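You operate a simulated robot arm through the tools that you are given. There is no shell and no other tool. Be economical: measure what you need, move in short steps, check, and stop when the job is done.

Carry out the task below with a simulated robot arm. There is one attempt and no reset: what you move stays moved.

Task
Open up, play G3, A3, B3, C4, D4 and stand the orange block on the key that sticks.
Fine: one key at a time, in that order, no other keys.

It is judged by the outcome, as a careful person would: the job done as asked, and still so three seconds after it is handed in. It fails if anything else is knocked over, pushed out of place, dropped, spilled or broken.

Robot
A 7-joint arm with a two-finger parallel gripper, fixed in place. Base frame: the origin is at the foot of the arm, x ahead of it, y to its left, z up. Lengths are in cm, angles in degrees, forces in N, time in s.
With the tool pointing down near the work surface it reaches from about 34 to 76 cm from the base axis. Its first joint turns from -115.0 to 115.0 degrees. Payload 3.91 kg.
Tool frame: the origin (TCP) lies between the finger pads and is the grasp point; the fingertips stand 3 cm ahead of it; z points along the fingers, y is the line along which they close. The gripper opens to 11 cm. The fingers are 2 cm wide and 1 cm thick; the gripper's body (4.8 by 11.2 cm) begins 5.5 cm behind the TCP.
Orientation is that of the tool frame in the base frame, as a unit quaternion [w, x, y, z]. With the fingers straight down and closing along the base's y, the tool's x points along the base's -x, its y along +y and its z along -z.

Tools
- The arm moves only by the tool jog_arm. Its argument "moves" is a list of rows, each an object of numbers (a shift or turn left out is 0, a gripper value left out holds the last): "x", "y", "z": the shift along the tool's x, y, z in m; "wx", "wy", "wz": the turn, a rotation vector about the tool's x, y, z in degrees; "fingers": the finger opening in m, from 0 to 0.11. In form: [{"x": .., "y": .., "z": .., "wx": .., "wy": .., "wz": .., "fingers": ..}, ...]. A call has 1 to 20 rows; each row shifts and turns the commanded pose from where the row before left it, along the tool's axes as they then stand. A row lasts 0.2 s, in which the tool goes at most 5 cm and 8.6 degrees; a call with a longer step from one row to the next is refused whole, and so is a gripper value outside its range. Where a pose cannot be reached the arm comes as near as it can. A force on the tool above 40 N (or 10 N above the force at the start of the call, whichever is more), or a blocked arm, ends the call early, and 0.2 s more pass. The fingers move at their own pace (about 10.8 cm/s each) and stop on an object; they squeeze with about 20 N. The grip force told is the motor's: it shows also when the fingers shut on nothing. Time passes only in rows, and 0.2 s behind the last, so rows that do not move let the fingers close. The reply holds the time, the measured pose of the TCP, the force on the tool along the base axes, the opening and the grip force, in the units named above and with some noise, with the torque about the TCP (base axes, N m) and any sound that the robot's microphone picked up.
- Cameras (640 x 400 px; columns grow to the right, rows downward): "scene" is now at [1.85, 16.06, 160.18]; the picture's right is [-0.14, -0.99, 0.00], its down [-0.70, 0.10, -0.71] and it looks along [0.70, -0.10, -0.71] (base axes); focal length 327 px, centre (320, 200). "wrist" rides on the gripper at [7.2, 1.7, -10.3] in the tool frame; the picture's right is [-0.23, 0.97, 0.00], its down [-0.76, -0.18, -0.62] and it looks along [-0.61, -0.14, 0.78] (tool axes); focal length 222 px, centre (320, 200). There is no depth. A picture from a camera that has moved, and an enlarged one, comes with that camera's place and axes in the base frame and with its lens. The place of the scene camera against the robot may be out by one fixed shift of up to 2.5 cm in any direction.
- snapshot(camera): a new picture of that camera. No time passes.
- raise_lower(by): slides the trunk up (or, below 0, down) by that many cm; the arm and the scene camera ride with it, the base frame stays. It gives what a move gives, with no picture.
- aim_head(pan, tilt): turns the head with the scene camera to pan (to the left, within 155 degrees either way) and tilt (down, from -29 to 69), counted from straight ahead of the robot. It gives what a move gives.
- close_up(camera, box): a new picture of the part [left, top, right, bottom] of that camera's present view, enlarged. No time passes.
- job_done(): hands the job in; it is judged then, once.

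Work in short steps. Places have to be worked out from the pictures, the camera data and where the tool is seen: move nearer, look again, correct. Check each grasp and each placing, and mend what went wrong. You have 120 turns and 64 pictures in all, those below and enlarged ones among them. Open the gripper and draw the arm clear of the work before you hand the job in, unless the task says otherwise; then end with one line.

The tools are called after "Request:" as name(argument=value, ...) on one line, values as JSON. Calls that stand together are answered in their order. jog_arm: Moves the arm, as the interface text tells. Its arguments: {"type":"object","properties":{"moves":{"type":"array"}},"required":["moves"]} The other tools are called the same way: raise_lower (by) slides the trunk up or down; aim_head (pan, tilt) turns the head that bears the scene camera; snapshot (camera) takes a picture; close_up (camera, box) takes an enlarged picture of a part of a camera's view; job_done () hands the job in.

At the start:

```text
t: 0.0
eef_pos: [65.23, 0.94, 110.06]
tcp_rot: [0.0, 0.001, 1.0, 0.0]
contact_force: [0.0, -0.6, -0.1]
moment: [0.01, 0.03, 0.04]
width: 11.01
finger_force: 0.0
trunk travel left (down, up): [-70.0, 29.0]
head pan, tilt: [-7.8, 44.8]
```

scene: 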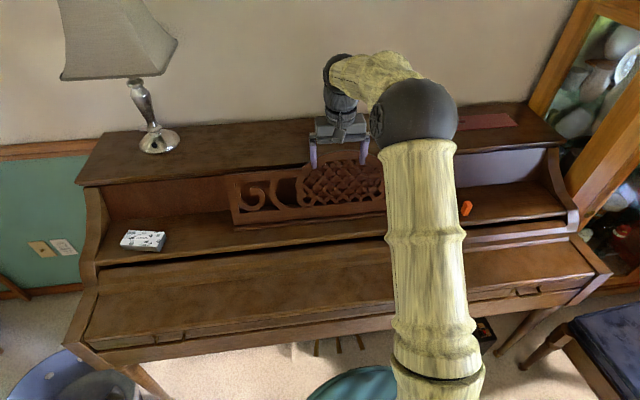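
wrist: 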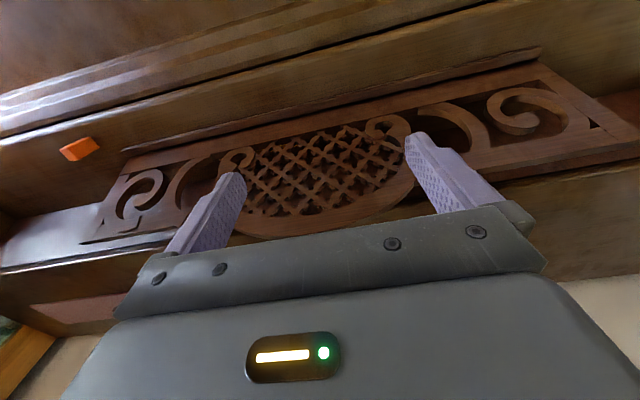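

The lid over the keys is shut; an orange block stands on the shelf at the right. I look closer at the lid and the block first.

Request:
close_up(camera="scene", box=[60, 220, 400, 400])

Request:
close_up(camera="scene", box=[380, 140, 640, 360])

```text
1.88 times, centred on (230, 310) of scene
camera zoom: at [1.85, 16.06, 160.18], right [-0.14, -0.99, 0.0], down [-0.7, 0.1, -0.71], along [0.7, -0.1, -0.71], focal length 615 px, centre (489, -7)
```

zoom: 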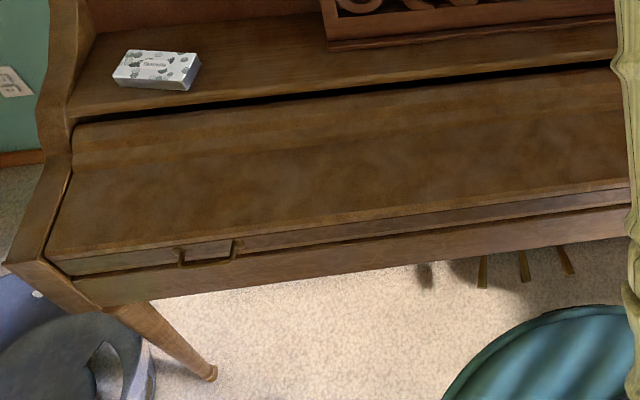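

```text
1.82 times, centred on (510, 250) of scene
camera zoom: at [1.85, 16.06, 160.18], right [-0.14, -0.99, 0.0], down [-0.7, 0.1, -0.71], along [0.7, -0.1, -0.71], focal length 594 px, centre (-26, 109)
```

zoom: 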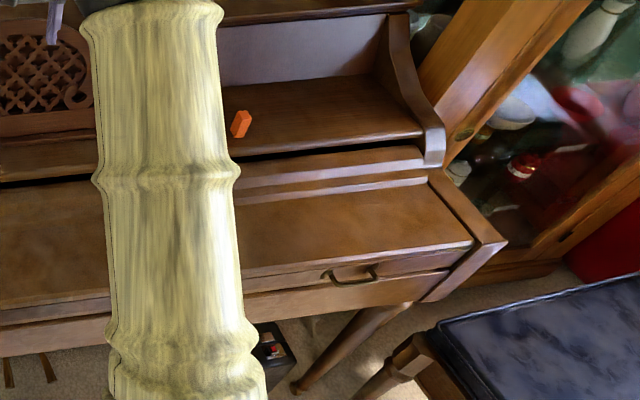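

I zoom in on both handles and the lid's back edge to see how it opens.

Request:
close_up(camera="scene", box=[70, 300, 230, 400])

Request:
close_up(camera="scene", box=[470, 210, 630, 310])

```text
4.00 times, centred on (150, 350) of scene
camera zoom: at [1.85, 16.06, 160.18], right [-0.14, -0.99, 0.0], down [-0.7, 0.1, -0.71], along [0.7, -0.1, -0.71], focal length 1306 px, centre (1000, -400)
```

zoom: 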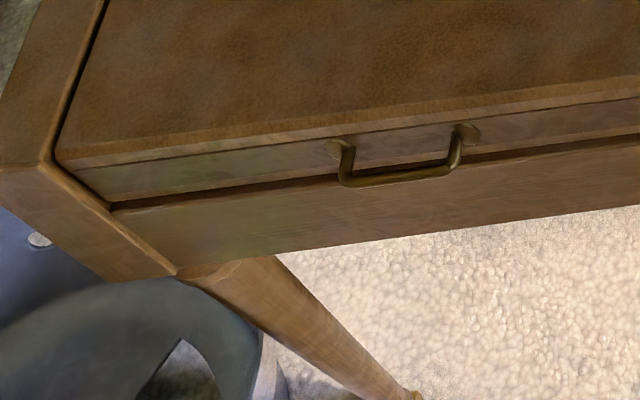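

```text
4.00 times, centred on (550, 260) of scene
camera zoom: at [1.85, 16.06, 160.18], right [-0.14, -0.99, 0.0], down [-0.7, 0.1, -0.71], along [0.7, -0.1, -0.71], focal length 1306 px, centre (-600, -40)
```

zoom: 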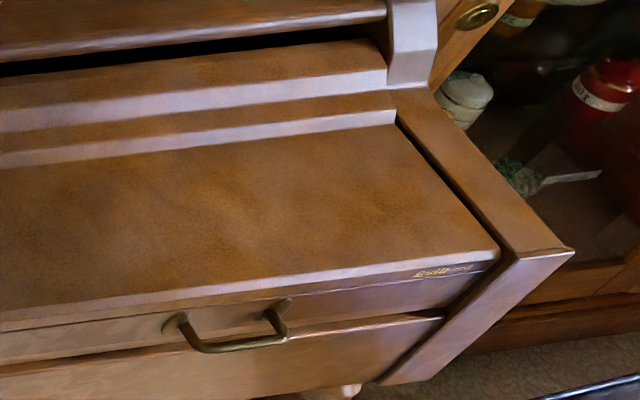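

The lid looks like a flap that slides back under the ledge behind it, with two bail handles on its front. I draw the tool back from the music desk so I can look down at the front edge with the wrist camera.

Request:
jog_arm(moves=[{"x": 0.04, "fingers": 0.0}, {"x": 0.04}, {"x": 0.04}, {"x": 0.04}, {"x": 0.04}, {"x": 0.02}])

Request:
snapshot(camera="wrist")

Request:
snapshot(camera="scene")

```text
t: 1.4
eef_pos: [43.07, 0.95, 109.8]
tcp_rot: [0.0, 0.0, 1.0, 0.001]
contact_force: [0.2, 0.1, -0.6]
moment: [-0.01, 0.0, 0.02]
width: 0.0
finger_force: 20.3
trunk travel left (down, up): [-70.0, 29.0]
head pan, tilt: [-7.8, 44.8]
```

```text
57 pictures are left
camera wrist: at [35.92, 2.89, 120.35], right [0.23, 0.97, 0.0], down [0.76, -0.18, 0.62], along [0.61, -0.14, -0.78], focal length 222 px, centre (320, 200)
```

wrist: 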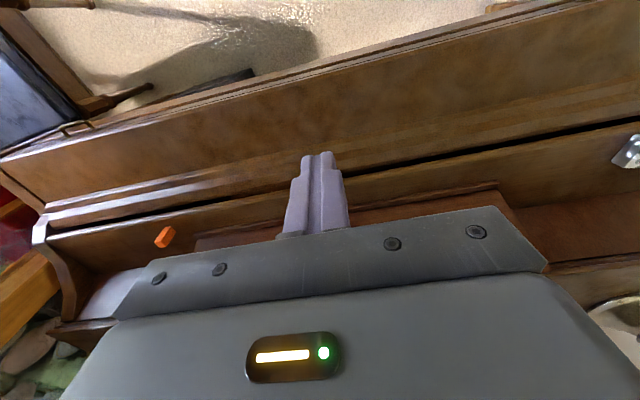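

```text
56 pictures are left
camera scene: at [1.8, 16.06, 160.18], right [-0.14, -0.99, 0.0], down [-0.7, 0.1, -0.71], along [0.7, -0.1, -0.7], focal length 327 px, centre (320, 200)
```

scene: 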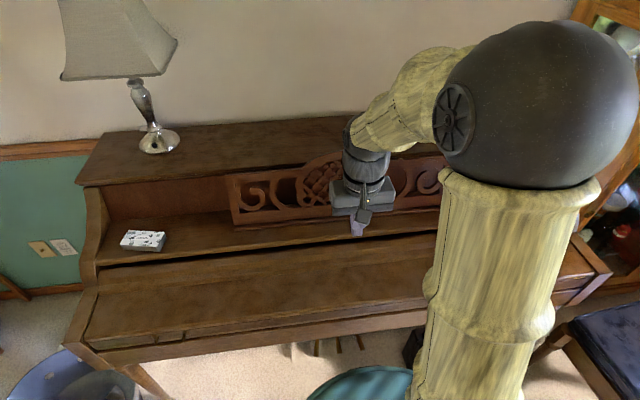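

The lid's front edge is at about x=41, z≈70 (±7). I lower the trunk 20 cm for a second wrist view to triangulate heights.

Request:
raise_lower(by=-20)

Request:
snapshot(camera="wrist")

Request:
snapshot(camera="scene")

```text
t: 3.6
eef_pos: [43.3, 1.16, 89.88]
tcp_rot: [0.0, 0.0, 1.0, 0.0]
contact_force: [-0.4, -0.3, -0.1]
moment: [0.0, 0.0, 0.0]
width: 0.0
finger_force: 19.5
trunk travel left (down, up): [-50.0, 49.0]
head pan, tilt: [-7.8, 44.8]
```

```text
55 pictures are left
camera wrist: at [35.98, 2.89, 100.34], right [0.23, 0.97, 0.0], down [0.76, -0.18, 0.62], along [0.61, -0.14, -0.78], focal length 222 px, centre (320, 200)
```

wrist: 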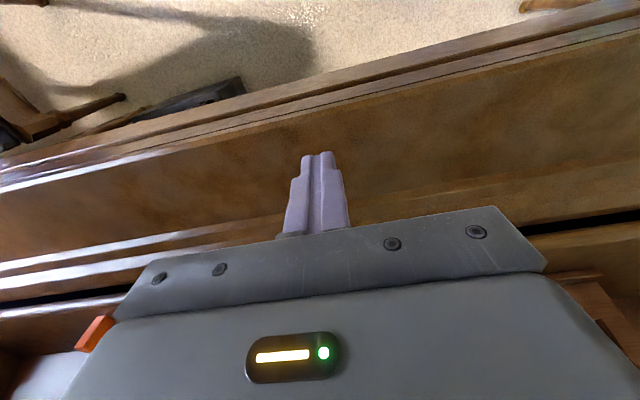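

```text
54 pictures are left
camera scene: at [1.83, 16.05, 140.19], right [-0.14, -0.99, 0.0], down [-0.7, 0.1, -0.71], along [0.7, -0.1, -0.71], focal length 327 px, centre (320, 200)
```

scene: 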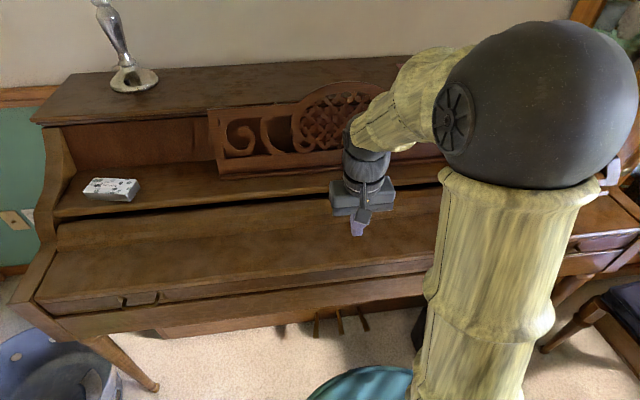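

The orange block triangulates to about (65, -39.5, 86.5). I zoom in on the front edge to separate lid edge and rail.

Request:
close_up(camera="wrist", box=[200, 0, 440, 150])

Request:
close_up(camera="scene", box=[0, 200, 440, 350])

```text
2.67 times, centred on (320, 75) of wrist
camera zoom: at [35.98, 2.89, 100.34], right [0.23, 0.97, 0.0], down [0.76, -0.18, 0.62], along [0.61, -0.14, -0.78], focal length 592 px, centre (320, 533)
```

zoom: 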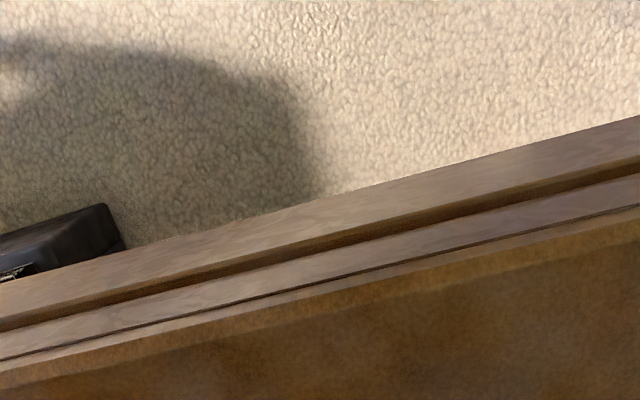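

```text
1.45 times, centred on (220, 275) of scene
camera zoom: at [1.83, 16.05, 140.19], right [-0.14, -0.99, 0.0], down [-0.7, 0.1, -0.71], along [0.7, -0.1, -0.71], focal length 475 px, centre (466, 91)
```

zoom: 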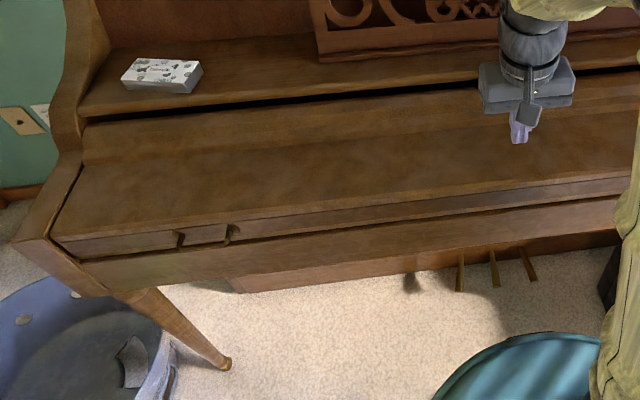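

The lid's front edge is around x≈43, z≈75 and runs almost parallel to y. I move in front of it (x≈38) and lower part-way to measure again.

Request:
jog_arm(moves=[{"x": 0.03}, {"x": 0.023}, {"z": 0.04}, {"z": 0.04}])

Request:
close_up(camera="wrist", box=[160, 0, 480, 200])

Request:
close_up(camera="scene", box=[260, 180, 460, 305])

```text
t: 4.6
eef_pos: [37.83, 0.89, 81.75]
tcp_rot: [0.0, 0.0, 1.0, 0.0]
contact_force: [-0.3, -1.4, 0.9]
moment: [0.06, -0.02, 0.0]
width: 0.0
finger_force: 19.3
trunk travel left (down, up): [-50.0, 49.0]
head pan, tilt: [-7.8, 44.8]
```

```text
2.00 times, centred on (320, 100) of wrist
camera zoom: at [30.5, 2.83, 92.23], right [0.23, 0.97, 0.0], down [0.76, -0.18, 0.62], along [0.61, -0.14, -0.78], focal length 444 px, centre (320, 400)
```

zoom: 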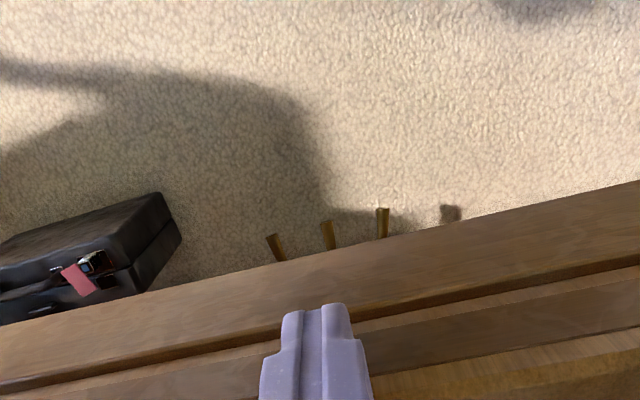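

```text
3.20 times, centred on (360, 242) of scene
camera zoom: at [1.87, 16.06, 140.18], right [-0.14, -0.99, 0.0], down [-0.7, 0.1, -0.71], along [0.7, -0.1, -0.71], focal length 1045 px, centre (192, 64)
```

zoom: 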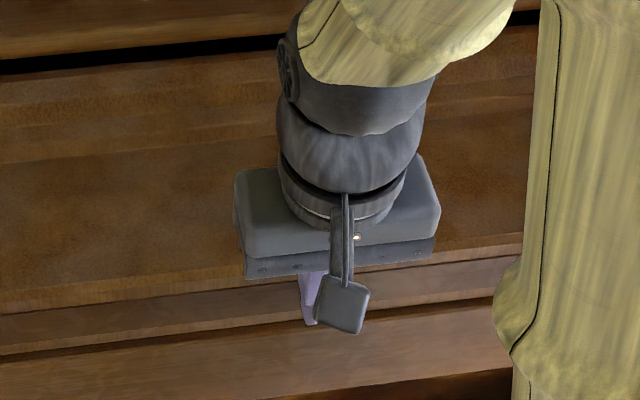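

Lid front seam triangulates to x≈42.9, z≈75.6, with the handle panel below it. I lower to TCP z≈75.5 in front of the panel and push forward gently to contact.

Request:
jog_arm(moves=[{"z": 0.032, "y": 0.02}, {"z": 0.03}, {"x": -0.02}, {"x": -0.01}, {"x": -0.005}, {"x": -0.005}, {"x": -0.005}, {"x": -0.005}, {"x": -0.005}, {"x": -0.005}])

Request:
snapshot(camera="scene")

```text
t: 6.8
eef_pos: [43.86, 3.05, 75.69]
tcp_rot: [0.001, 0.0, 1.0, 0.001]
contact_force: [-2.4, -0.4, 0.9]
moment: [-0.02, -0.18, -0.02]
width: 0.0
finger_force: 19.8
trunk travel left (down, up): [-50.0, 49.0]
head pan, tilt: [-7.8, 44.8]
```

```text
49 pictures are left
camera scene: at [1.76, 16.06, 140.18], right [-0.14, -0.99, 0.0], down [-0.7, 0.1, -0.71], along [0.7, -0.1, -0.7], focal length 327 px, centre (320, 200)
```

scene: 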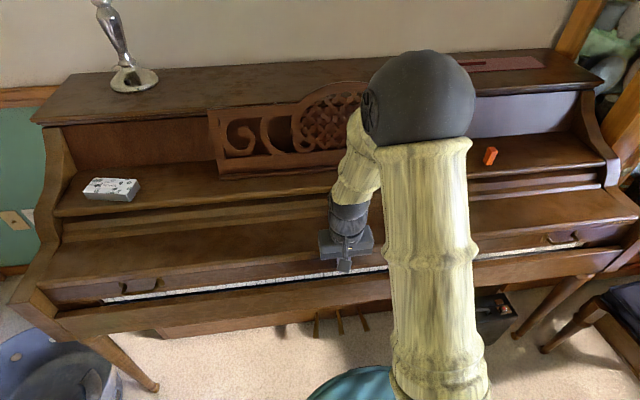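

It slides: keys are appearing under the panel and the force is small (2.4 N). I lift the tips a little and keep pushing back.

Request:
jog_arm(moves=[{"z": -0.007}, {"x": -0.01}, {"x": -0.01}, {"x": -0.01}, {"x": -0.01}, {"x": -0.01}, {"x": -0.01}, {"x": -0.01}, {"x": -0.01}])

Request:
snapshot(camera="scene")

```text
t: 8.8
eef_pos: [52.07, 3.1, 76.14]
tcp_rot: [-0.001, 0.0, 1.0, 0.0]
contact_force: [-0.3, -0.6, -0.2]
moment: [-0.02, 0.03, 0.01]
width: 0.01
finger_force: 20.3
trunk travel left (down, up): [-50.0, 49.0]
head pan, tilt: [-7.8, 44.8]
```

```text
48 pictures are left
camera scene: at [1.84, 16.06, 140.18], right [-0.14, -0.99, 0.0], down [-0.7, 0.1, -0.71], along [0.7, -0.1, -0.71], focal length 327 px, centre (320, 200)
```

scene: 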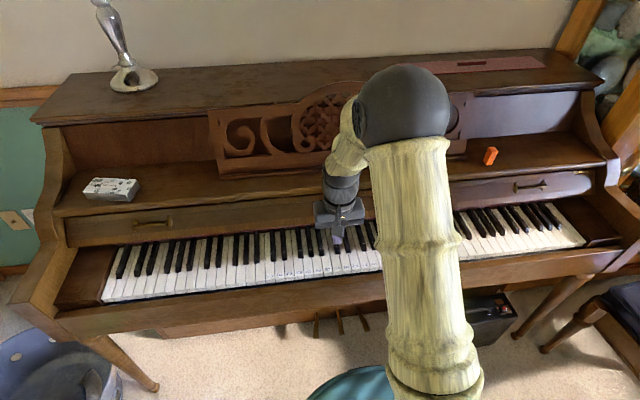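

The lid is open and the full keyboard shows, with letters on some keys. I lift away and look at the keys from above.

Request:
jog_arm(moves=[{"z": -0.04}, {"z": -0.04, "x": 0.02}, {"x": 0.04}, {"x": 0.04}, {"x": 0.02}])

Request:
snapshot(camera="wrist")

Request:
close_up(camera="scene", box=[200, 190, 400, 315])

```text
t: 10.0
eef_pos: [40.07, 3.03, 84.3]
tcp_rot: [0.0, -0.001, 1.0, 0.0]
contact_force: [0.0, 0.2, 0.2]
moment: [0.04, 0.02, 0.01]
width: 0.0
finger_force: 20.4
trunk travel left (down, up): [-50.0, 49.0]
head pan, tilt: [-7.8, 44.8]
```

```text
47 pictures are left
camera wrist: at [32.77, 4.9, 94.83], right [0.23, 0.97, 0.0], down [0.76, -0.18, 0.62], along [0.61, -0.14, -0.78], focal length 222 px, centre (320, 200)
```

wrist: 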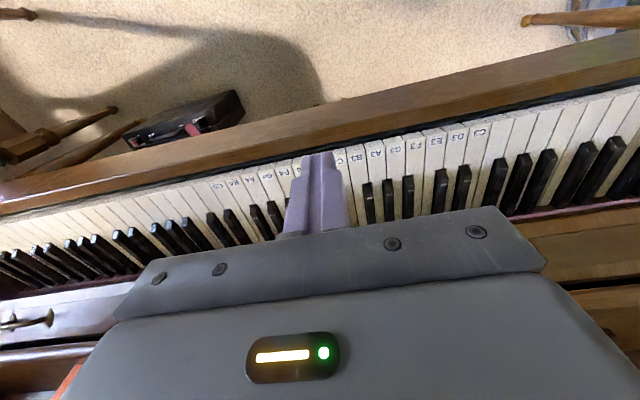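

```text
3.20 times, centred on (300, 252) of scene
camera zoom: at [1.81, 16.06, 140.18], right [-0.14, -0.99, 0.0], down [-0.7, 0.1, -0.71], along [0.7, -0.1, -0.7], focal length 1045 px, centre (384, 32)
```

zoom: 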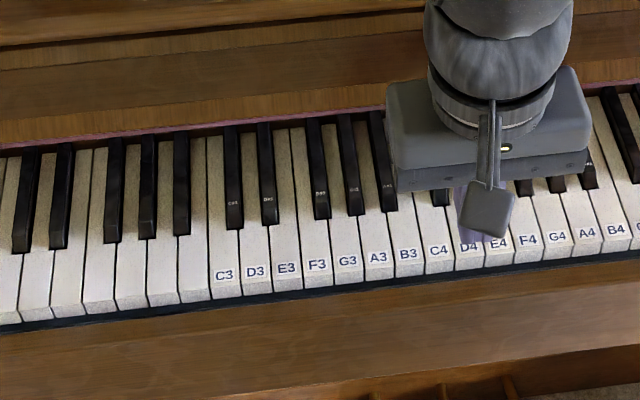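

The keys are labelled. I zoom in on the wrist view to get key positions.

Request:
close_up(camera="wrist", box=[200, 90, 520, 290])

```text
2.00 times, centred on (360, 190) of wrist
camera zoom: at [32.77, 4.9, 94.83], right [0.23, 0.97, 0.0], down [0.76, -0.18, 0.62], along [0.61, -0.14, -0.78], focal length 444 px, centre (240, 220)
```

zoom: 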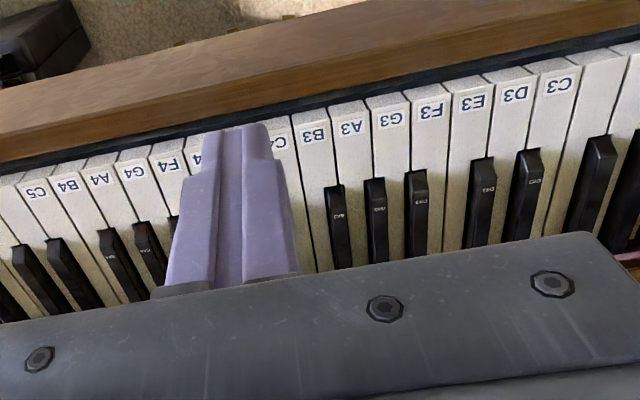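

Key labels put G3 near (46, 10.9) at z≈70–72, with about 2.3 cm pitch. To press only one key, I'll open the fingers to 4 cm and tilt 20° so that only one 1 cm finger goes down; first hover above G3.

Request:
jog_arm(moves=[{"x": -0.034, "y": 0.033, "fingers": 0.04}, {"x": -0.034, "y": 0.033}, {"wx": 6.667}, {"wx": 6.667}, {"wx": 6.666}])

Request:
snapshot(camera="wrist")

Request:
close_up(camera="scene", box=[240, 190, 400, 290])

```text
t: 11.2
eef_pos: [46.73, 9.69, 84.49]
tcp_rot: [-0.001, 0.0, 0.985, -0.174]
contact_force: [0.4, -0.8, -0.4]
moment: [0.0, -0.03, 0.01]
width: 4.02
finger_force: 0.0
trunk travel left (down, up): [-50.0, 49.0]
head pan, tilt: [-7.8, 44.8]
```

```text
44 pictures are left
camera wrist: at [39.55, 15.02, 93.65], right [0.23, 0.91, -0.33], down [0.76, 0.05, 0.65], along [0.61, -0.4, -0.69], focal length 222 px, centre (320, 200)
```

wrist: 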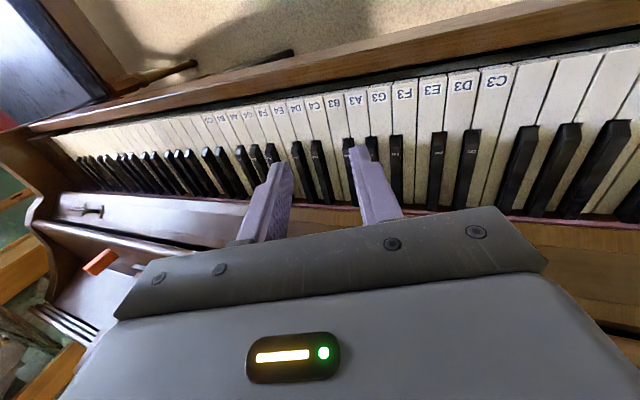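

```text
4.00 times, centred on (320, 240) of scene
camera zoom: at [1.85, 16.07, 140.18], right [-0.13, -0.99, 0.0], down [-0.7, 0.1, -0.71], along [0.7, -0.1, -0.71], focal length 1306 px, centre (320, 40)
```

zoom: 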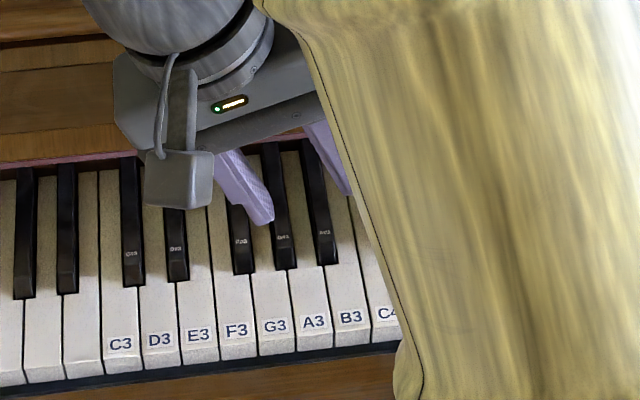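

Triangulation gives key tops at z≈70.6, pitch 2.31 cm: G3 y≈10.95, A3 8.63, B3 6.32, C4 4.0, D4 1.69. The pressing finger is centred on G3, so I lower it to about 1.5 cm above and check.

Request:
jog_arm(moves=[{"y": 0.01454, "z": 0.03995}, {"y": 0.01454, "z": 0.03995}])

Request:
close_up(camera="wrist", box=[240, 30, 480, 180])

Request:
close_up(camera="scene", box=[240, 190, 400, 290])

```text
t: 11.8
eef_pos: [46.72, 9.99, 75.91]
tcp_rot: [0.0, 0.0, 0.985, -0.174]
contact_force: [0.9, 0.8, 0.2]
moment: [-0.01, 0.01, 0.03]
width: 3.99
finger_force: 0.1
trunk travel left (down, up): [-50.0, 49.0]
head pan, tilt: [-7.8, 44.8]
```

```text
2.67 times, centred on (360, 105) of wrist
camera zoom: at [39.45, 15.15, 85.11], right [0.23, 0.92, -0.33], down [0.76, 0.05, 0.65], along [0.61, -0.4, -0.69], focal length 592 px, centre (213, 453)
```

zoom: 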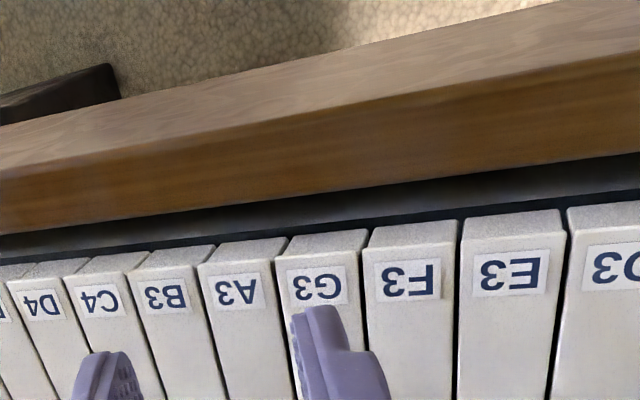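

```text
4.00 times, centred on (320, 240) of scene
camera zoom: at [1.86, 16.09, 140.18], right [-0.13, -0.99, 0.0], down [-0.7, 0.09, -0.71], along [0.7, -0.1, -0.71], focal length 1306 px, centre (320, 40)
```

zoom: 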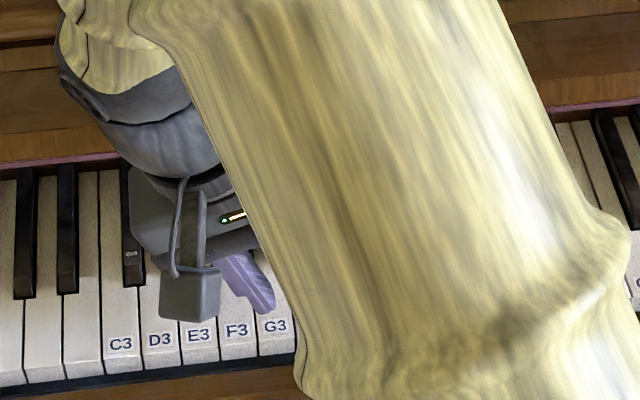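

The finger is over G3 between its edges. I press in 3 mm steps, watching force and sound.

Request:
jog_arm(moves=[{"y": 0.00103, "z": 0.00282}, {"y": 0.00103, "z": 0.00282}, {"y": 0.00103, "z": 0.00282}, {"y": 0.00103, "z": 0.00282}, {"y": 0.00103, "z": 0.00282}])

```text
t: 13.0
eef_pos: [46.69, 9.55, 74.32]
tcp_rot: [-0.001, 0.0, 0.985, -0.173]
contact_force: [0.1, 0.2, 0.4]
moment: [0.07, 0.02, 0.01]
width: 4.01
finger_force: 0.1
trunk travel left (down, up): [-50.0, 49.0]
head pan, tilt: [-7.8, 44.8]
```

No contact yet (tip ≈70.5). I continue down in small steps.

Request:
jog_arm(moves=[{"y": 0.00103, "z": 0.00282}, {"y": 0.00103, "z": 0.00282}])

```text
t: 13.6
eef_pos: [46.68, 9.71, 73.72]
tcp_rot: [0.0, -0.001, 0.985, -0.174]
contact_force: [0.4, -0.7, 0.2]
moment: [-0.01, -0.04, -0.01]
width: 3.97
finger_force: 0.0
trunk travel left (down, up): [-50.0, 49.0]
head pan, tilt: [-7.8, 44.8]
```

Request:
close_up(camera="wrist", box=[240, 30, 480, 180])

```text
2.67 times, centred on (360, 105) of wrist
camera zoom: at [39.49, 14.99, 83.0], right [0.23, 0.92, -0.33], down [0.76, 0.05, 0.65], along [0.61, -0.4, -0.69], focal length 592 px, centre (213, 453)
```

zoom: 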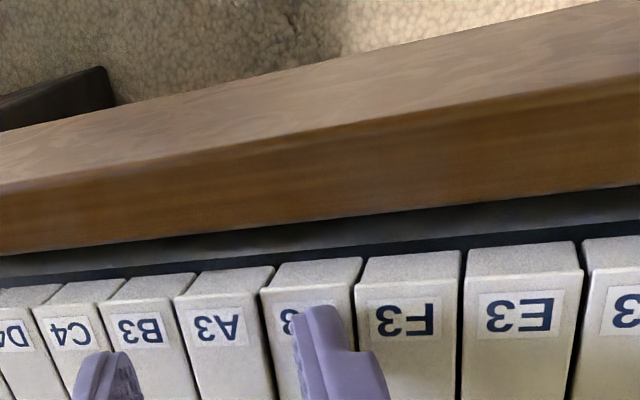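

The tip is centred on G3 in the image and close to the surface. I keep lowering in small steps.

Request:
jog_arm(moves=[{"y": 0.00068, "z": 0.00188}, {"y": 0.00068, "z": 0.00188}, {"y": 0.00068, "z": 0.00188}])

```text
t: 14.4
eef_pos: [46.68, 9.61, 73.2]
tcp_rot: [0.0, -0.001, 0.985, -0.174]
contact_force: [0.4, 0.1, 0.4]
moment: [0.03, -0.03, -0.01]
width: 4.03
finger_force: 0.2
trunk travel left (down, up): [-50.0, 49.0]
head pan, tilt: [-7.8, 44.8]
heard: click
```

A click was heard with almost no force. I look at the key before going on.

Request:
close_up(camera="wrist", box=[240, 30, 480, 180])

```text
2.67 times, centred on (360, 105) of wrist
camera zoom: at [39.49, 14.96, 82.43], right [0.23, 0.92, -0.33], down [0.76, 0.05, 0.65], along [0.61, -0.4, -0.69], focal length 592 px, centre (213, 453)
```

zoom: 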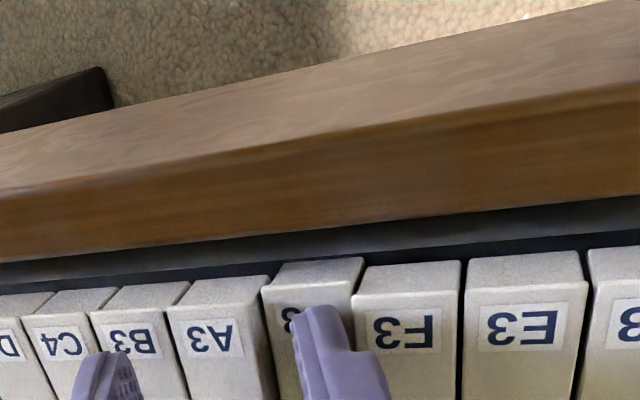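

G3 has begun to sink relative to its neighbours, so that was first contact. I press further until the note sounds.

Request:
jog_arm(moves=[{"y": 0.00068, "z": 0.00188}, {"y": 0.00068, "z": 0.00188}])

```text
t: 15.0
eef_pos: [46.73, 9.71, 72.82]
tcp_rot: [0.001, 0.0, 0.985, -0.174]
contact_force: [1.4, 1.7, 8.8]
moment: [0.21, -0.12, -0.02]
width: 3.95
finger_force: 0.1
trunk travel left (down, up): [-50.0, 49.0]
head pan, tilt: [-7.8, 44.8]
```

Force rose to 9 N, perhaps near the bottom. One more small step.

Request:
jog_arm(moves=[{"y": 0.00068, "z": 0.00188}])

Request:
close_up(camera="wrist", box=[240, 30, 480, 180])

```text
t: 15.4
eef_pos: [46.74, 9.72, 72.71]
tcp_rot: [0.002, 0.0, 0.985, -0.172]
contact_force: [0.6, 4.8, 22.0]
moment: [0.52, -0.18, 0.0]
width: 3.81
finger_force: 0.2
trunk travel left (down, up): [-50.0, 49.0]
head pan, tilt: [-7.8, 44.8]
```

```text
2.67 times, centred on (360, 105) of wrist
camera zoom: at [39.4, 14.95, 81.96], right [0.23, 0.92, -0.33], down [0.76, 0.05, 0.65], along [0.61, -0.4, -0.68], focal length 592 px, centre (213, 453)
```

zoom: 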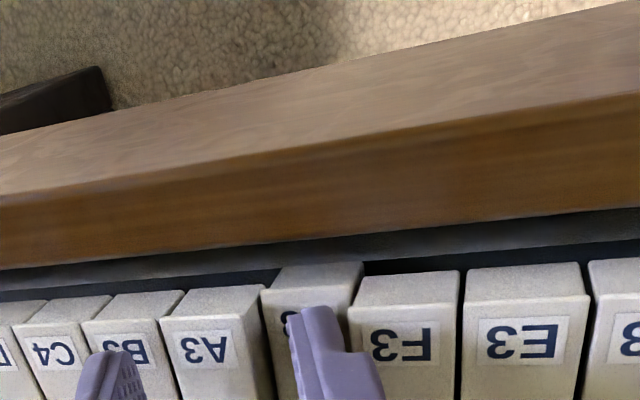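

G3 is at the bottom of its travel. I lift off and see whether it comes back up.

Request:
jog_arm(moves=[{"y": -0.00342, "z": -0.0094}, {"y": -0.00684, "z": -0.0188}, {}])

Request:
close_up(camera="wrist", box=[240, 30, 480, 180])

```text
t: 16.2
eef_pos: [46.63, 9.67, 75.54]
tcp_rot: [0.0, 0.0, 0.985, -0.175]
contact_force: [-0.1, -0.2, 0.5]
moment: [0.01, 0.0, -0.01]
width: 4.0
finger_force: 0.0
trunk travel left (down, up): [-50.0, 49.0]
head pan, tilt: [-7.8, 44.8]
```

```text
2.67 times, centred on (360, 105) of wrist
camera zoom: at [39.47, 14.87, 84.78], right [0.23, 0.92, -0.33], down [0.76, 0.05, 0.65], along [0.61, -0.4, -0.69], focal length 592 px, centre (213, 453)
```

zoom: 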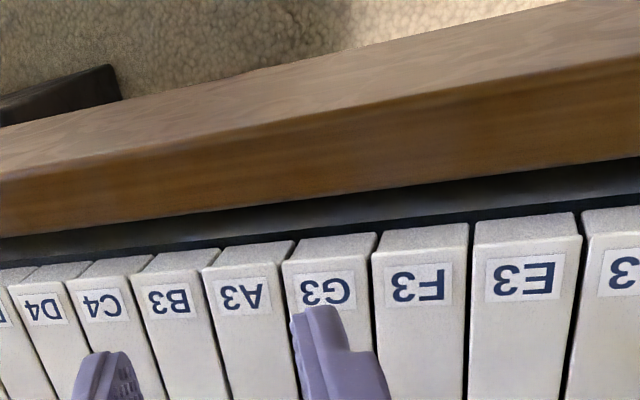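

G3 sprang back, so it doesn't stick; the click is apparently the key registering. I shift over to A3 (−2.33 cm in y) and press it in one quicker stroke, then lift.

Request:
jog_arm(moves=[{"y": -0.0219, "z": 0.00797}, {}, {"y": 0.00513, "z": 0.0141}, {"y": 0.00393, "z": 0.0108}, {}, {"y": -0.00393, "z": -0.0108}, {"y": -0.00513, "z": -0.0141}])

Request:
close_up(camera="wrist", box=[240, 30, 480, 180])

```text
t: 17.8
eef_pos: [46.74, 7.31, 75.6]
tcp_rot: [0.0, 0.0, 0.985, -0.173]
contact_force: [0.6, 0.5, -0.2]
moment: [0.0, 0.0, -0.01]
width: 3.98
finger_force: 0.0
trunk travel left (down, up): [-50.0, 49.0]
head pan, tilt: [-7.8, 44.8]
heard: click
```

```text
2.67 times, centred on (360, 105) of wrist
camera zoom: at [39.48, 12.63, 84.88], right [0.23, 0.92, -0.33], down [0.76, 0.05, 0.65], along [0.61, -0.4, -0.69], focal length 592 px, centre (213, 453)
```

zoom: 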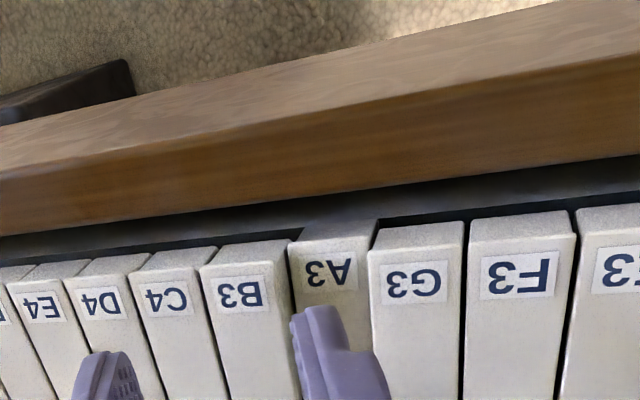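

Same click, and A3 stays down: that's the sticking key. On to B3 with the same stroke.

Request:
jog_arm(moves=[{"y": -0.0219, "z": 0.00797}, {}, {"y": 0.00513, "z": 0.0141}, {"y": 0.00393, "z": 0.0108}, {}, {"y": -0.00393, "z": -0.0108}, {"y": -0.00513, "z": -0.0141}])

Request:
close_up(camera="wrist", box=[240, 30, 480, 180])

```text
t: 19.4
eef_pos: [46.62, 5.05, 75.59]
tcp_rot: [0.0, 0.0, 0.985, -0.173]
contact_force: [0.4, 0.0, 0.3]
moment: [-0.01, -0.01, 0.04]
width: 3.99
finger_force: 0.0
trunk travel left (down, up): [-50.0, 49.0]
head pan, tilt: [-7.8, 44.8]
heard: click
```

```text
2.67 times, centred on (360, 105) of wrist
camera zoom: at [39.48, 10.27, 84.89], right [0.23, 0.92, -0.33], down [0.76, 0.05, 0.65], along [0.61, -0.4, -0.69], focal length 592 px, centre (213, 453)
```

zoom: 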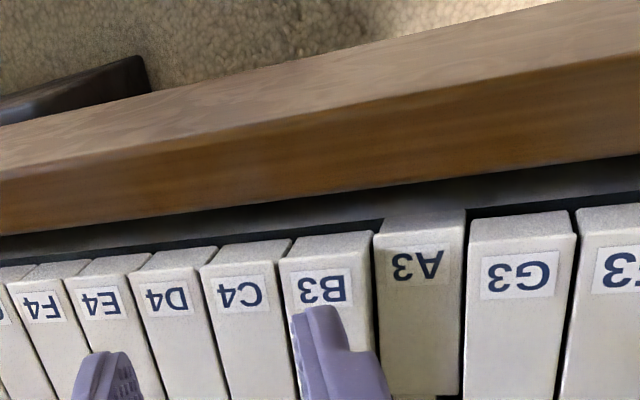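

B3 clicked once and came back; A3 stays stuck. The finger sits centred, so C4 and then D4 follow with the same stroke.

Request:
jog_arm(moves=[{"y": -0.0219, "z": 0.00797}, {}, {"y": 0.00513, "z": 0.0141}, {"y": 0.00393, "z": 0.0108}, {}, {"y": -0.00393, "z": -0.0108}, {"y": -0.00513, "z": -0.0141}])

Request:
close_up(camera="wrist", box=[240, 30, 480, 180])

```text
t: 21.0
eef_pos: [46.64, 2.61, 75.48]
tcp_rot: [0.0, 0.0, 0.985, -0.174]
contact_force: [-0.5, -0.4, -0.2]
moment: [-0.02, -0.02, 0.01]
width: 4.01
finger_force: 0.2
trunk travel left (down, up): [-50.0, 49.0]
head pan, tilt: [-7.8, 44.8]
heard: click
```

```text
2.67 times, centred on (360, 105) of wrist
camera zoom: at [39.44, 7.95, 84.8], right [0.23, 0.92, -0.33], down [0.76, 0.05, 0.65], along [0.61, -0.4, -0.69], focal length 592 px, centre (213, 453)
```

zoom: 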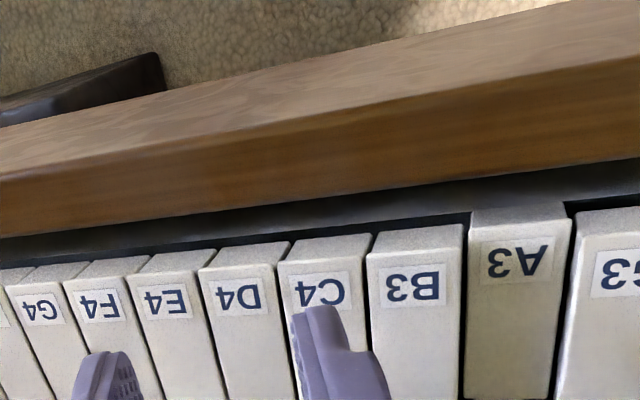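

C4 registered. Now D4.

Request:
jog_arm(moves=[{"y": -0.0217, "z": 0.0079}, {}, {"y": 0.00513, "z": 0.0141}, {"y": 0.00393, "z": 0.0108}, {}, {"y": -0.00393, "z": -0.0108}, {"y": -0.00513, "z": -0.0141}, {"y": -0.0137, "z": -0.0376}])

Request:
close_up(camera="wrist", box=[200, 30, 640, 305])

```text
t: 22.8
eef_pos: [46.86, 0.15, 79.69]
tcp_rot: [-0.001, 0.0, 0.985, -0.173]
contact_force: [-0.7, -0.1, -0.2]
moment: [-0.01, 0.01, -0.04]
width: 4.0
finger_force: 0.1
trunk travel left (down, up): [-50.0, 49.0]
head pan, tilt: [-7.8, 44.8]
heard: click
```

```text
1.45 times, centred on (420, 168) of wrist
camera zoom: at [39.55, 5.53, 88.92], right [0.23, 0.91, -0.33], down [0.76, 0.05, 0.65], along [0.61, -0.4, -0.69], focal length 323 px, centre (174, 247)
```

zoom: 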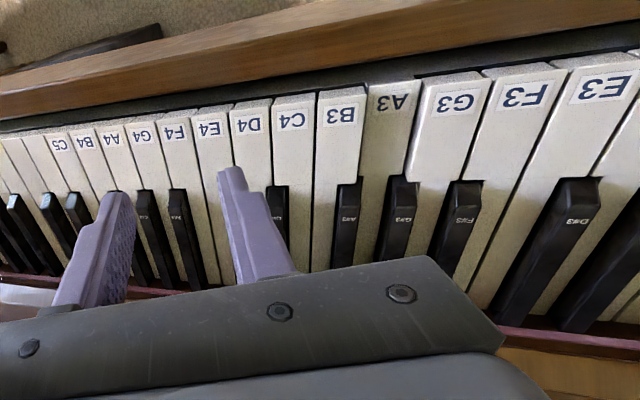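

All five notes are played and only A3 is down. Now I raise the trunk, level the tool and go toward the orange block for a look.

Request:
raise_lower(by=22)

Request:
jog_arm(moves=[{"wx": -6.667}, {"wx": -6.667}, {"wx": -6.666, "fingers": 0.08}, {"y": -0.045}, {"y": -0.045}, {"y": -0.045}, {"y": -0.045}, {"y": -0.045}, {"y": -0.045}, {"y": -0.045}, {"y": -0.045}, {"x": -0.04}, {"x": -0.03}])

Request:
snapshot(camera="wrist")

Request:
snapshot(camera="scene")

```text
t: 25.1
eef_pos: [46.85, 0.21, 101.63]
tcp_rot: [0.0, 0.0, 0.985, -0.174]
contact_force: [-0.4, -0.6, 0.3]
moment: [0.01, -0.03, 0.0]
width: 3.98
finger_force: 0.3
trunk travel left (down, up): [-72.0, 27.0]
head pan, tilt: [-7.8, 44.8]
```

```text
t: 27.9
eef_pos: [53.71, -35.67, 101.52]
tcp_rot: [-0.001, 0.0, 1.0, 0.0]
contact_force: [0.2, -0.1, -0.5]
moment: [0.01, 0.0, -0.02]
width: 7.98
finger_force: 0.1
trunk travel left (down, up): [-72.0, 27.0]
head pan, tilt: [-7.8, 44.8]
```

```text
32 pictures are left
camera wrist: at [46.58, -33.77, 112.01], right [0.23, 0.97, 0.0], down [0.76, -0.18, 0.62], along [0.61, -0.14, -0.78], focal length 222 px, centre (320, 200)
```

wrist: 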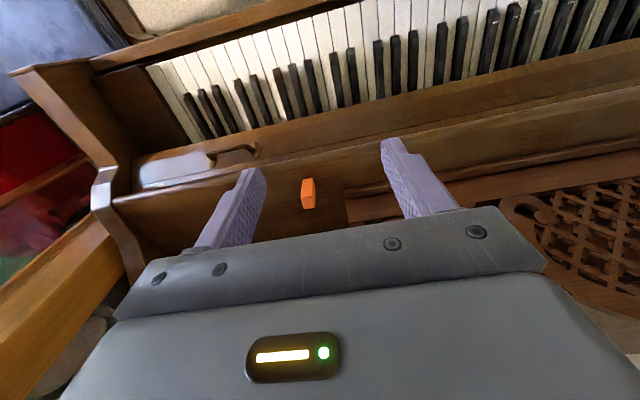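

```text
31 pictures are left
camera scene: at [1.89, 16.03, 162.18], right [-0.14, -0.99, 0.0], down [-0.7, 0.1, -0.71], along [0.7, -0.1, -0.71], focal length 327 px, centre (320, 200)
```

scene: 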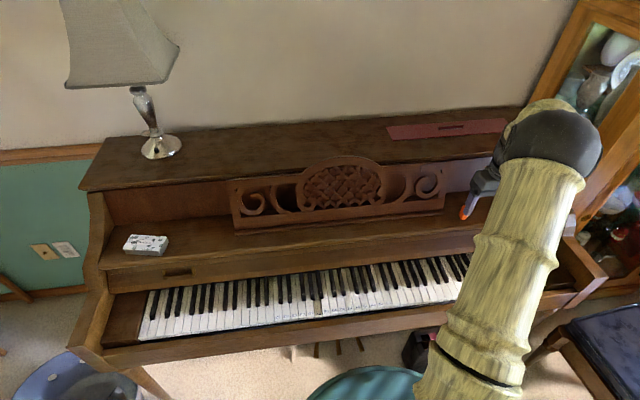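

Request:
close_up(camera="wrist", box=[240, 140, 400, 240])

```text
4.00 times, centred on (320, 190) of wrist
camera zoom: at [46.58, -33.77, 112.01], right [0.23, 0.97, 0.0], down [0.76, -0.18, 0.62], along [0.61, -0.14, -0.78], focal length 888 px, centre (320, 240)
```

zoom: 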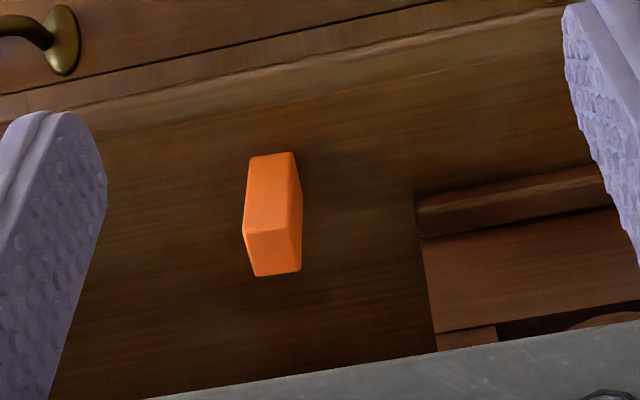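

The block is about 1.7×1.8×4.5 cm, already standing and aligned, around (65, −39.6) with its base near z=84. I'll tilt the tool 10° outward for reach and to stay clear of the music desk, and hover nearer to re-measure.

Request:
jog_arm(moves=[{"x": -0.035, "y": -0.02, "fingers": 0.045}, {"x": -0.035, "y": -0.019}, {"wy": -5}, {"wy": -5}, {}])

Request:
close_up(camera="wrist", box=[200, 80, 440, 230])

```text
t: 29.1
eef_pos: [60.73, -39.62, 101.53]
tcp_rot: [0.088, -0.001, 0.996, 0.0]
contact_force: [-0.4, -0.5, 0.6]
moment: [0.0, -0.01, 0.02]
width: 4.49
finger_force: 0.0
trunk travel left (down, up): [-72.0, 27.0]
head pan, tilt: [-7.8, 44.8]
```

```text
2.67 times, centred on (320, 155) of wrist
camera zoom: at [51.88, -37.79, 110.58], right [0.22, 0.97, 0.04], down [0.64, -0.18, 0.75], along [0.73, -0.14, -0.66], focal length 592 px, centre (320, 320)
```

zoom: 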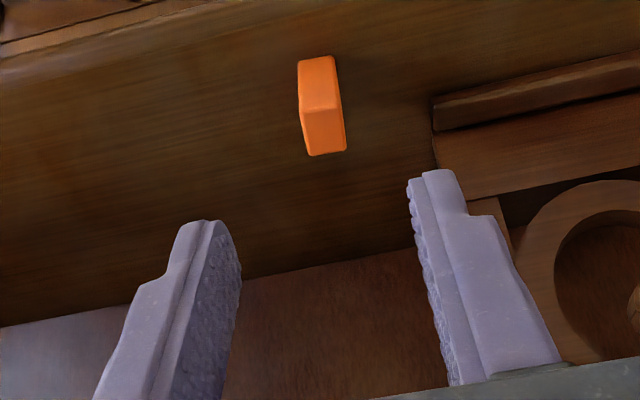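

Refined estimate: block centre about (64.3, −39.4), base z≈85, top ≈89.5. I move down to hover with the tips ~2 cm above it.

Request:
jog_arm(moves=[{"x": -0.0096, "y": 0.001, "z": 0.0347}, {"x": -0.0096, "z": 0.0347}, {}])

Request:
snapshot(camera="wrist")

Request:
close_up(camera="scene", box=[420, 130, 580, 230])

```text
t: 29.9
eef_pos: [63.85, -39.64, 95.09]
tcp_rot: [0.087, 0.001, 0.996, 0.001]
contact_force: [0.9, 0.0, -0.1]
moment: [0.02, 0.01, 0.02]
width: 4.5
finger_force: 0.0
trunk travel left (down, up): [-72.0, 27.0]
head pan, tilt: [-7.8, 44.8]
```

```text
28 pictures are left
camera wrist: at [54.98, -37.79, 104.1], right [0.22, 0.97, 0.04], down [0.64, -0.18, 0.75], along [0.73, -0.14, -0.66], focal length 222 px, centre (320, 200)
```

wrist: 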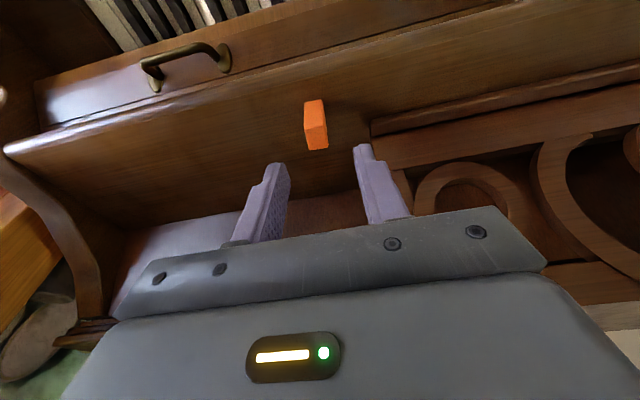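

```text
4.00 times, centred on (500, 180) of scene
camera zoom: at [1.81, 16.05, 162.18], right [-0.14, -0.99, 0.0], down [-0.7, 0.1, -0.71], along [0.7, -0.1, -0.71], focal length 1306 px, centre (-400, 280)
```

zoom: 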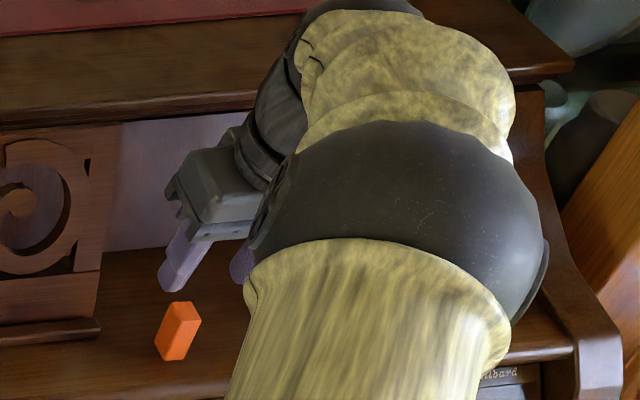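

Both cameras agree: block x 63.9–65.8, y≈−39.5, z 84–88.5. I lower the open fingers around its upper part.

Request:
jog_arm(moves=[{"x": 0.0015, "y": 0.001, "z": 0.02}, {"x": 0.0015, "z": 0.02}, {"x": 0.0014, "z": 0.0192}, {}])

Request:
snapshot(camera="wrist")

Request:
close_up(camera="scene", box=[420, 130, 580, 230])

```text
t: 30.9
eef_pos: [64.51, -39.34, 89.36]
tcp_rot: [0.087, 0.0, 0.996, 0.0]
contact_force: [-0.3, -1.0, 0.8]
moment: [-0.01, -0.02, -0.04]
width: 4.49
finger_force: 0.0
trunk travel left (down, up): [-72.0, 27.0]
head pan, tilt: [-7.8, 44.8]
```

```text
26 pictures are left
camera wrist: at [55.61, -37.65, 98.34], right [0.22, 0.97, 0.04], down [0.64, -0.18, 0.75], along [0.73, -0.14, -0.66], focal length 222 px, centre (320, 200)
```

wrist: 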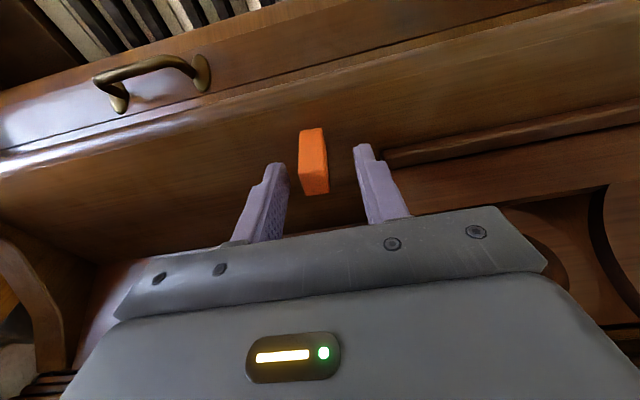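

```text
4.00 times, centred on (500, 180) of scene
camera zoom: at [1.83, 16.05, 162.18], right [-0.14, -0.99, 0.0], down [-0.7, 0.1, -0.71], along [0.7, -0.1, -0.71], focal length 1306 px, centre (-400, 280)
```

zoom: 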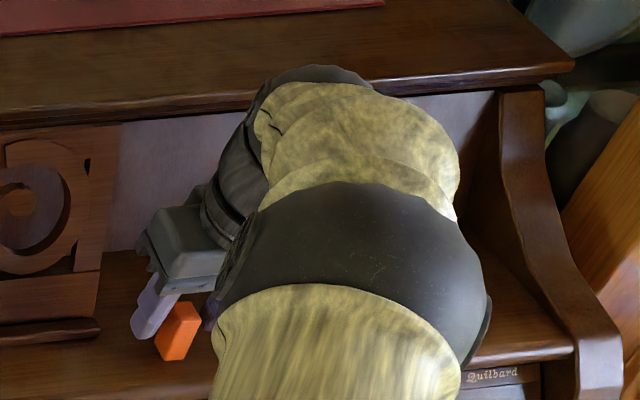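

The block stands between the fingers. I close on it.

Request:
jog_arm(moves=[{"fingers": 0.025}, {"fingers": 0.01}, {"fingers": 0.01}, {"fingers": 0.005}, {}])

Request:
close_up(camera="wrist", box=[200, 80, 440, 230])

```text
t: 32.1
eef_pos: [64.49, -39.57, 89.4]
tcp_rot: [0.088, 0.0, 0.996, 0.0]
contact_force: [-0.3, 0.3, -1.2]
moment: [0.01, 0.01, -0.01]
width: 1.52
finger_force: 20.1
trunk travel left (down, up): [-72.0, 27.0]
head pan, tilt: [-7.8, 44.8]
```

```text
2.67 times, centred on (320, 155) of wrist
camera zoom: at [55.61, -37.66, 98.36], right [0.22, 0.97, 0.04], down [0.64, -0.18, 0.75], along [0.73, -0.14, -0.67], focal length 592 px, centre (320, 320)
```

zoom: 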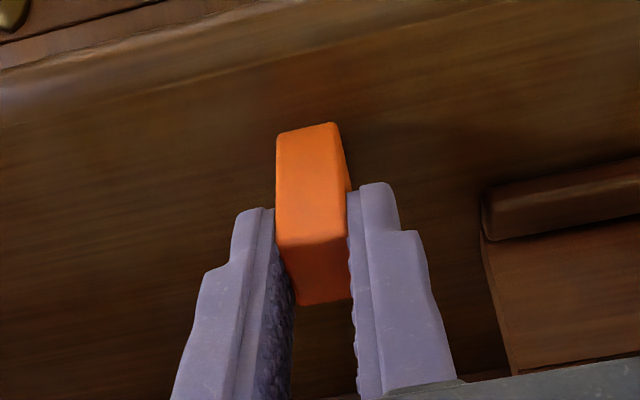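

Held firmly (1.5 cm wide, 20 N). I lift it straight up and check.

Request:
jog_arm(moves=[{"x": -0.0017, "z": -0.00985}, {"x": -0.0052, "z": -0.0295}, {"x": -0.007, "z": -0.0394}, {}])

Request:
close_up(camera="wrist", box=[200, 80, 440, 230])

Request:
close_up(camera="scene", box=[420, 130, 580, 230])

```text
t: 33.1
eef_pos: [64.46, -39.5, 97.33]
tcp_rot: [0.087, 0.001, 0.996, -0.001]
contact_force: [0.6, 0.0, -0.1]
moment: [-0.03, -0.02, 0.0]
width: 1.53
finger_force: 20.1
trunk travel left (down, up): [-72.0, 27.0]
head pan, tilt: [-7.8, 44.8]
```

```text
2.67 times, centred on (320, 155) of wrist
camera zoom: at [55.58, -37.64, 106.31], right [0.22, 0.97, 0.04], down [0.64, -0.18, 0.75], along [0.73, -0.14, -0.67], focal length 592 px, centre (320, 320)
```

zoom: 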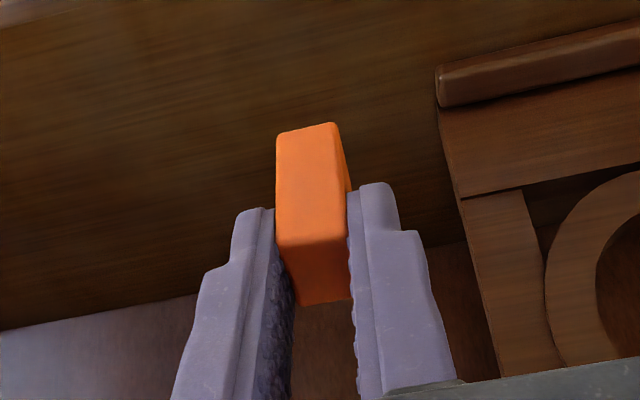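

```text
4.00 times, centred on (500, 180) of scene
camera zoom: at [1.86, 16.03, 162.18], right [-0.14, -0.99, 0.0], down [-0.7, 0.1, -0.71], along [0.7, -0.1, -0.71], focal length 1306 px, centre (-400, 280)
```

zoom: 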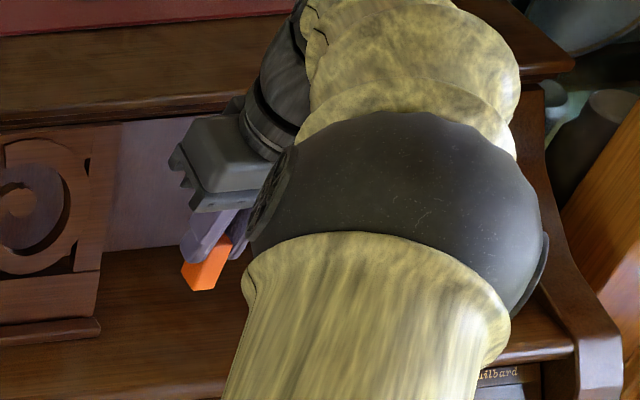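

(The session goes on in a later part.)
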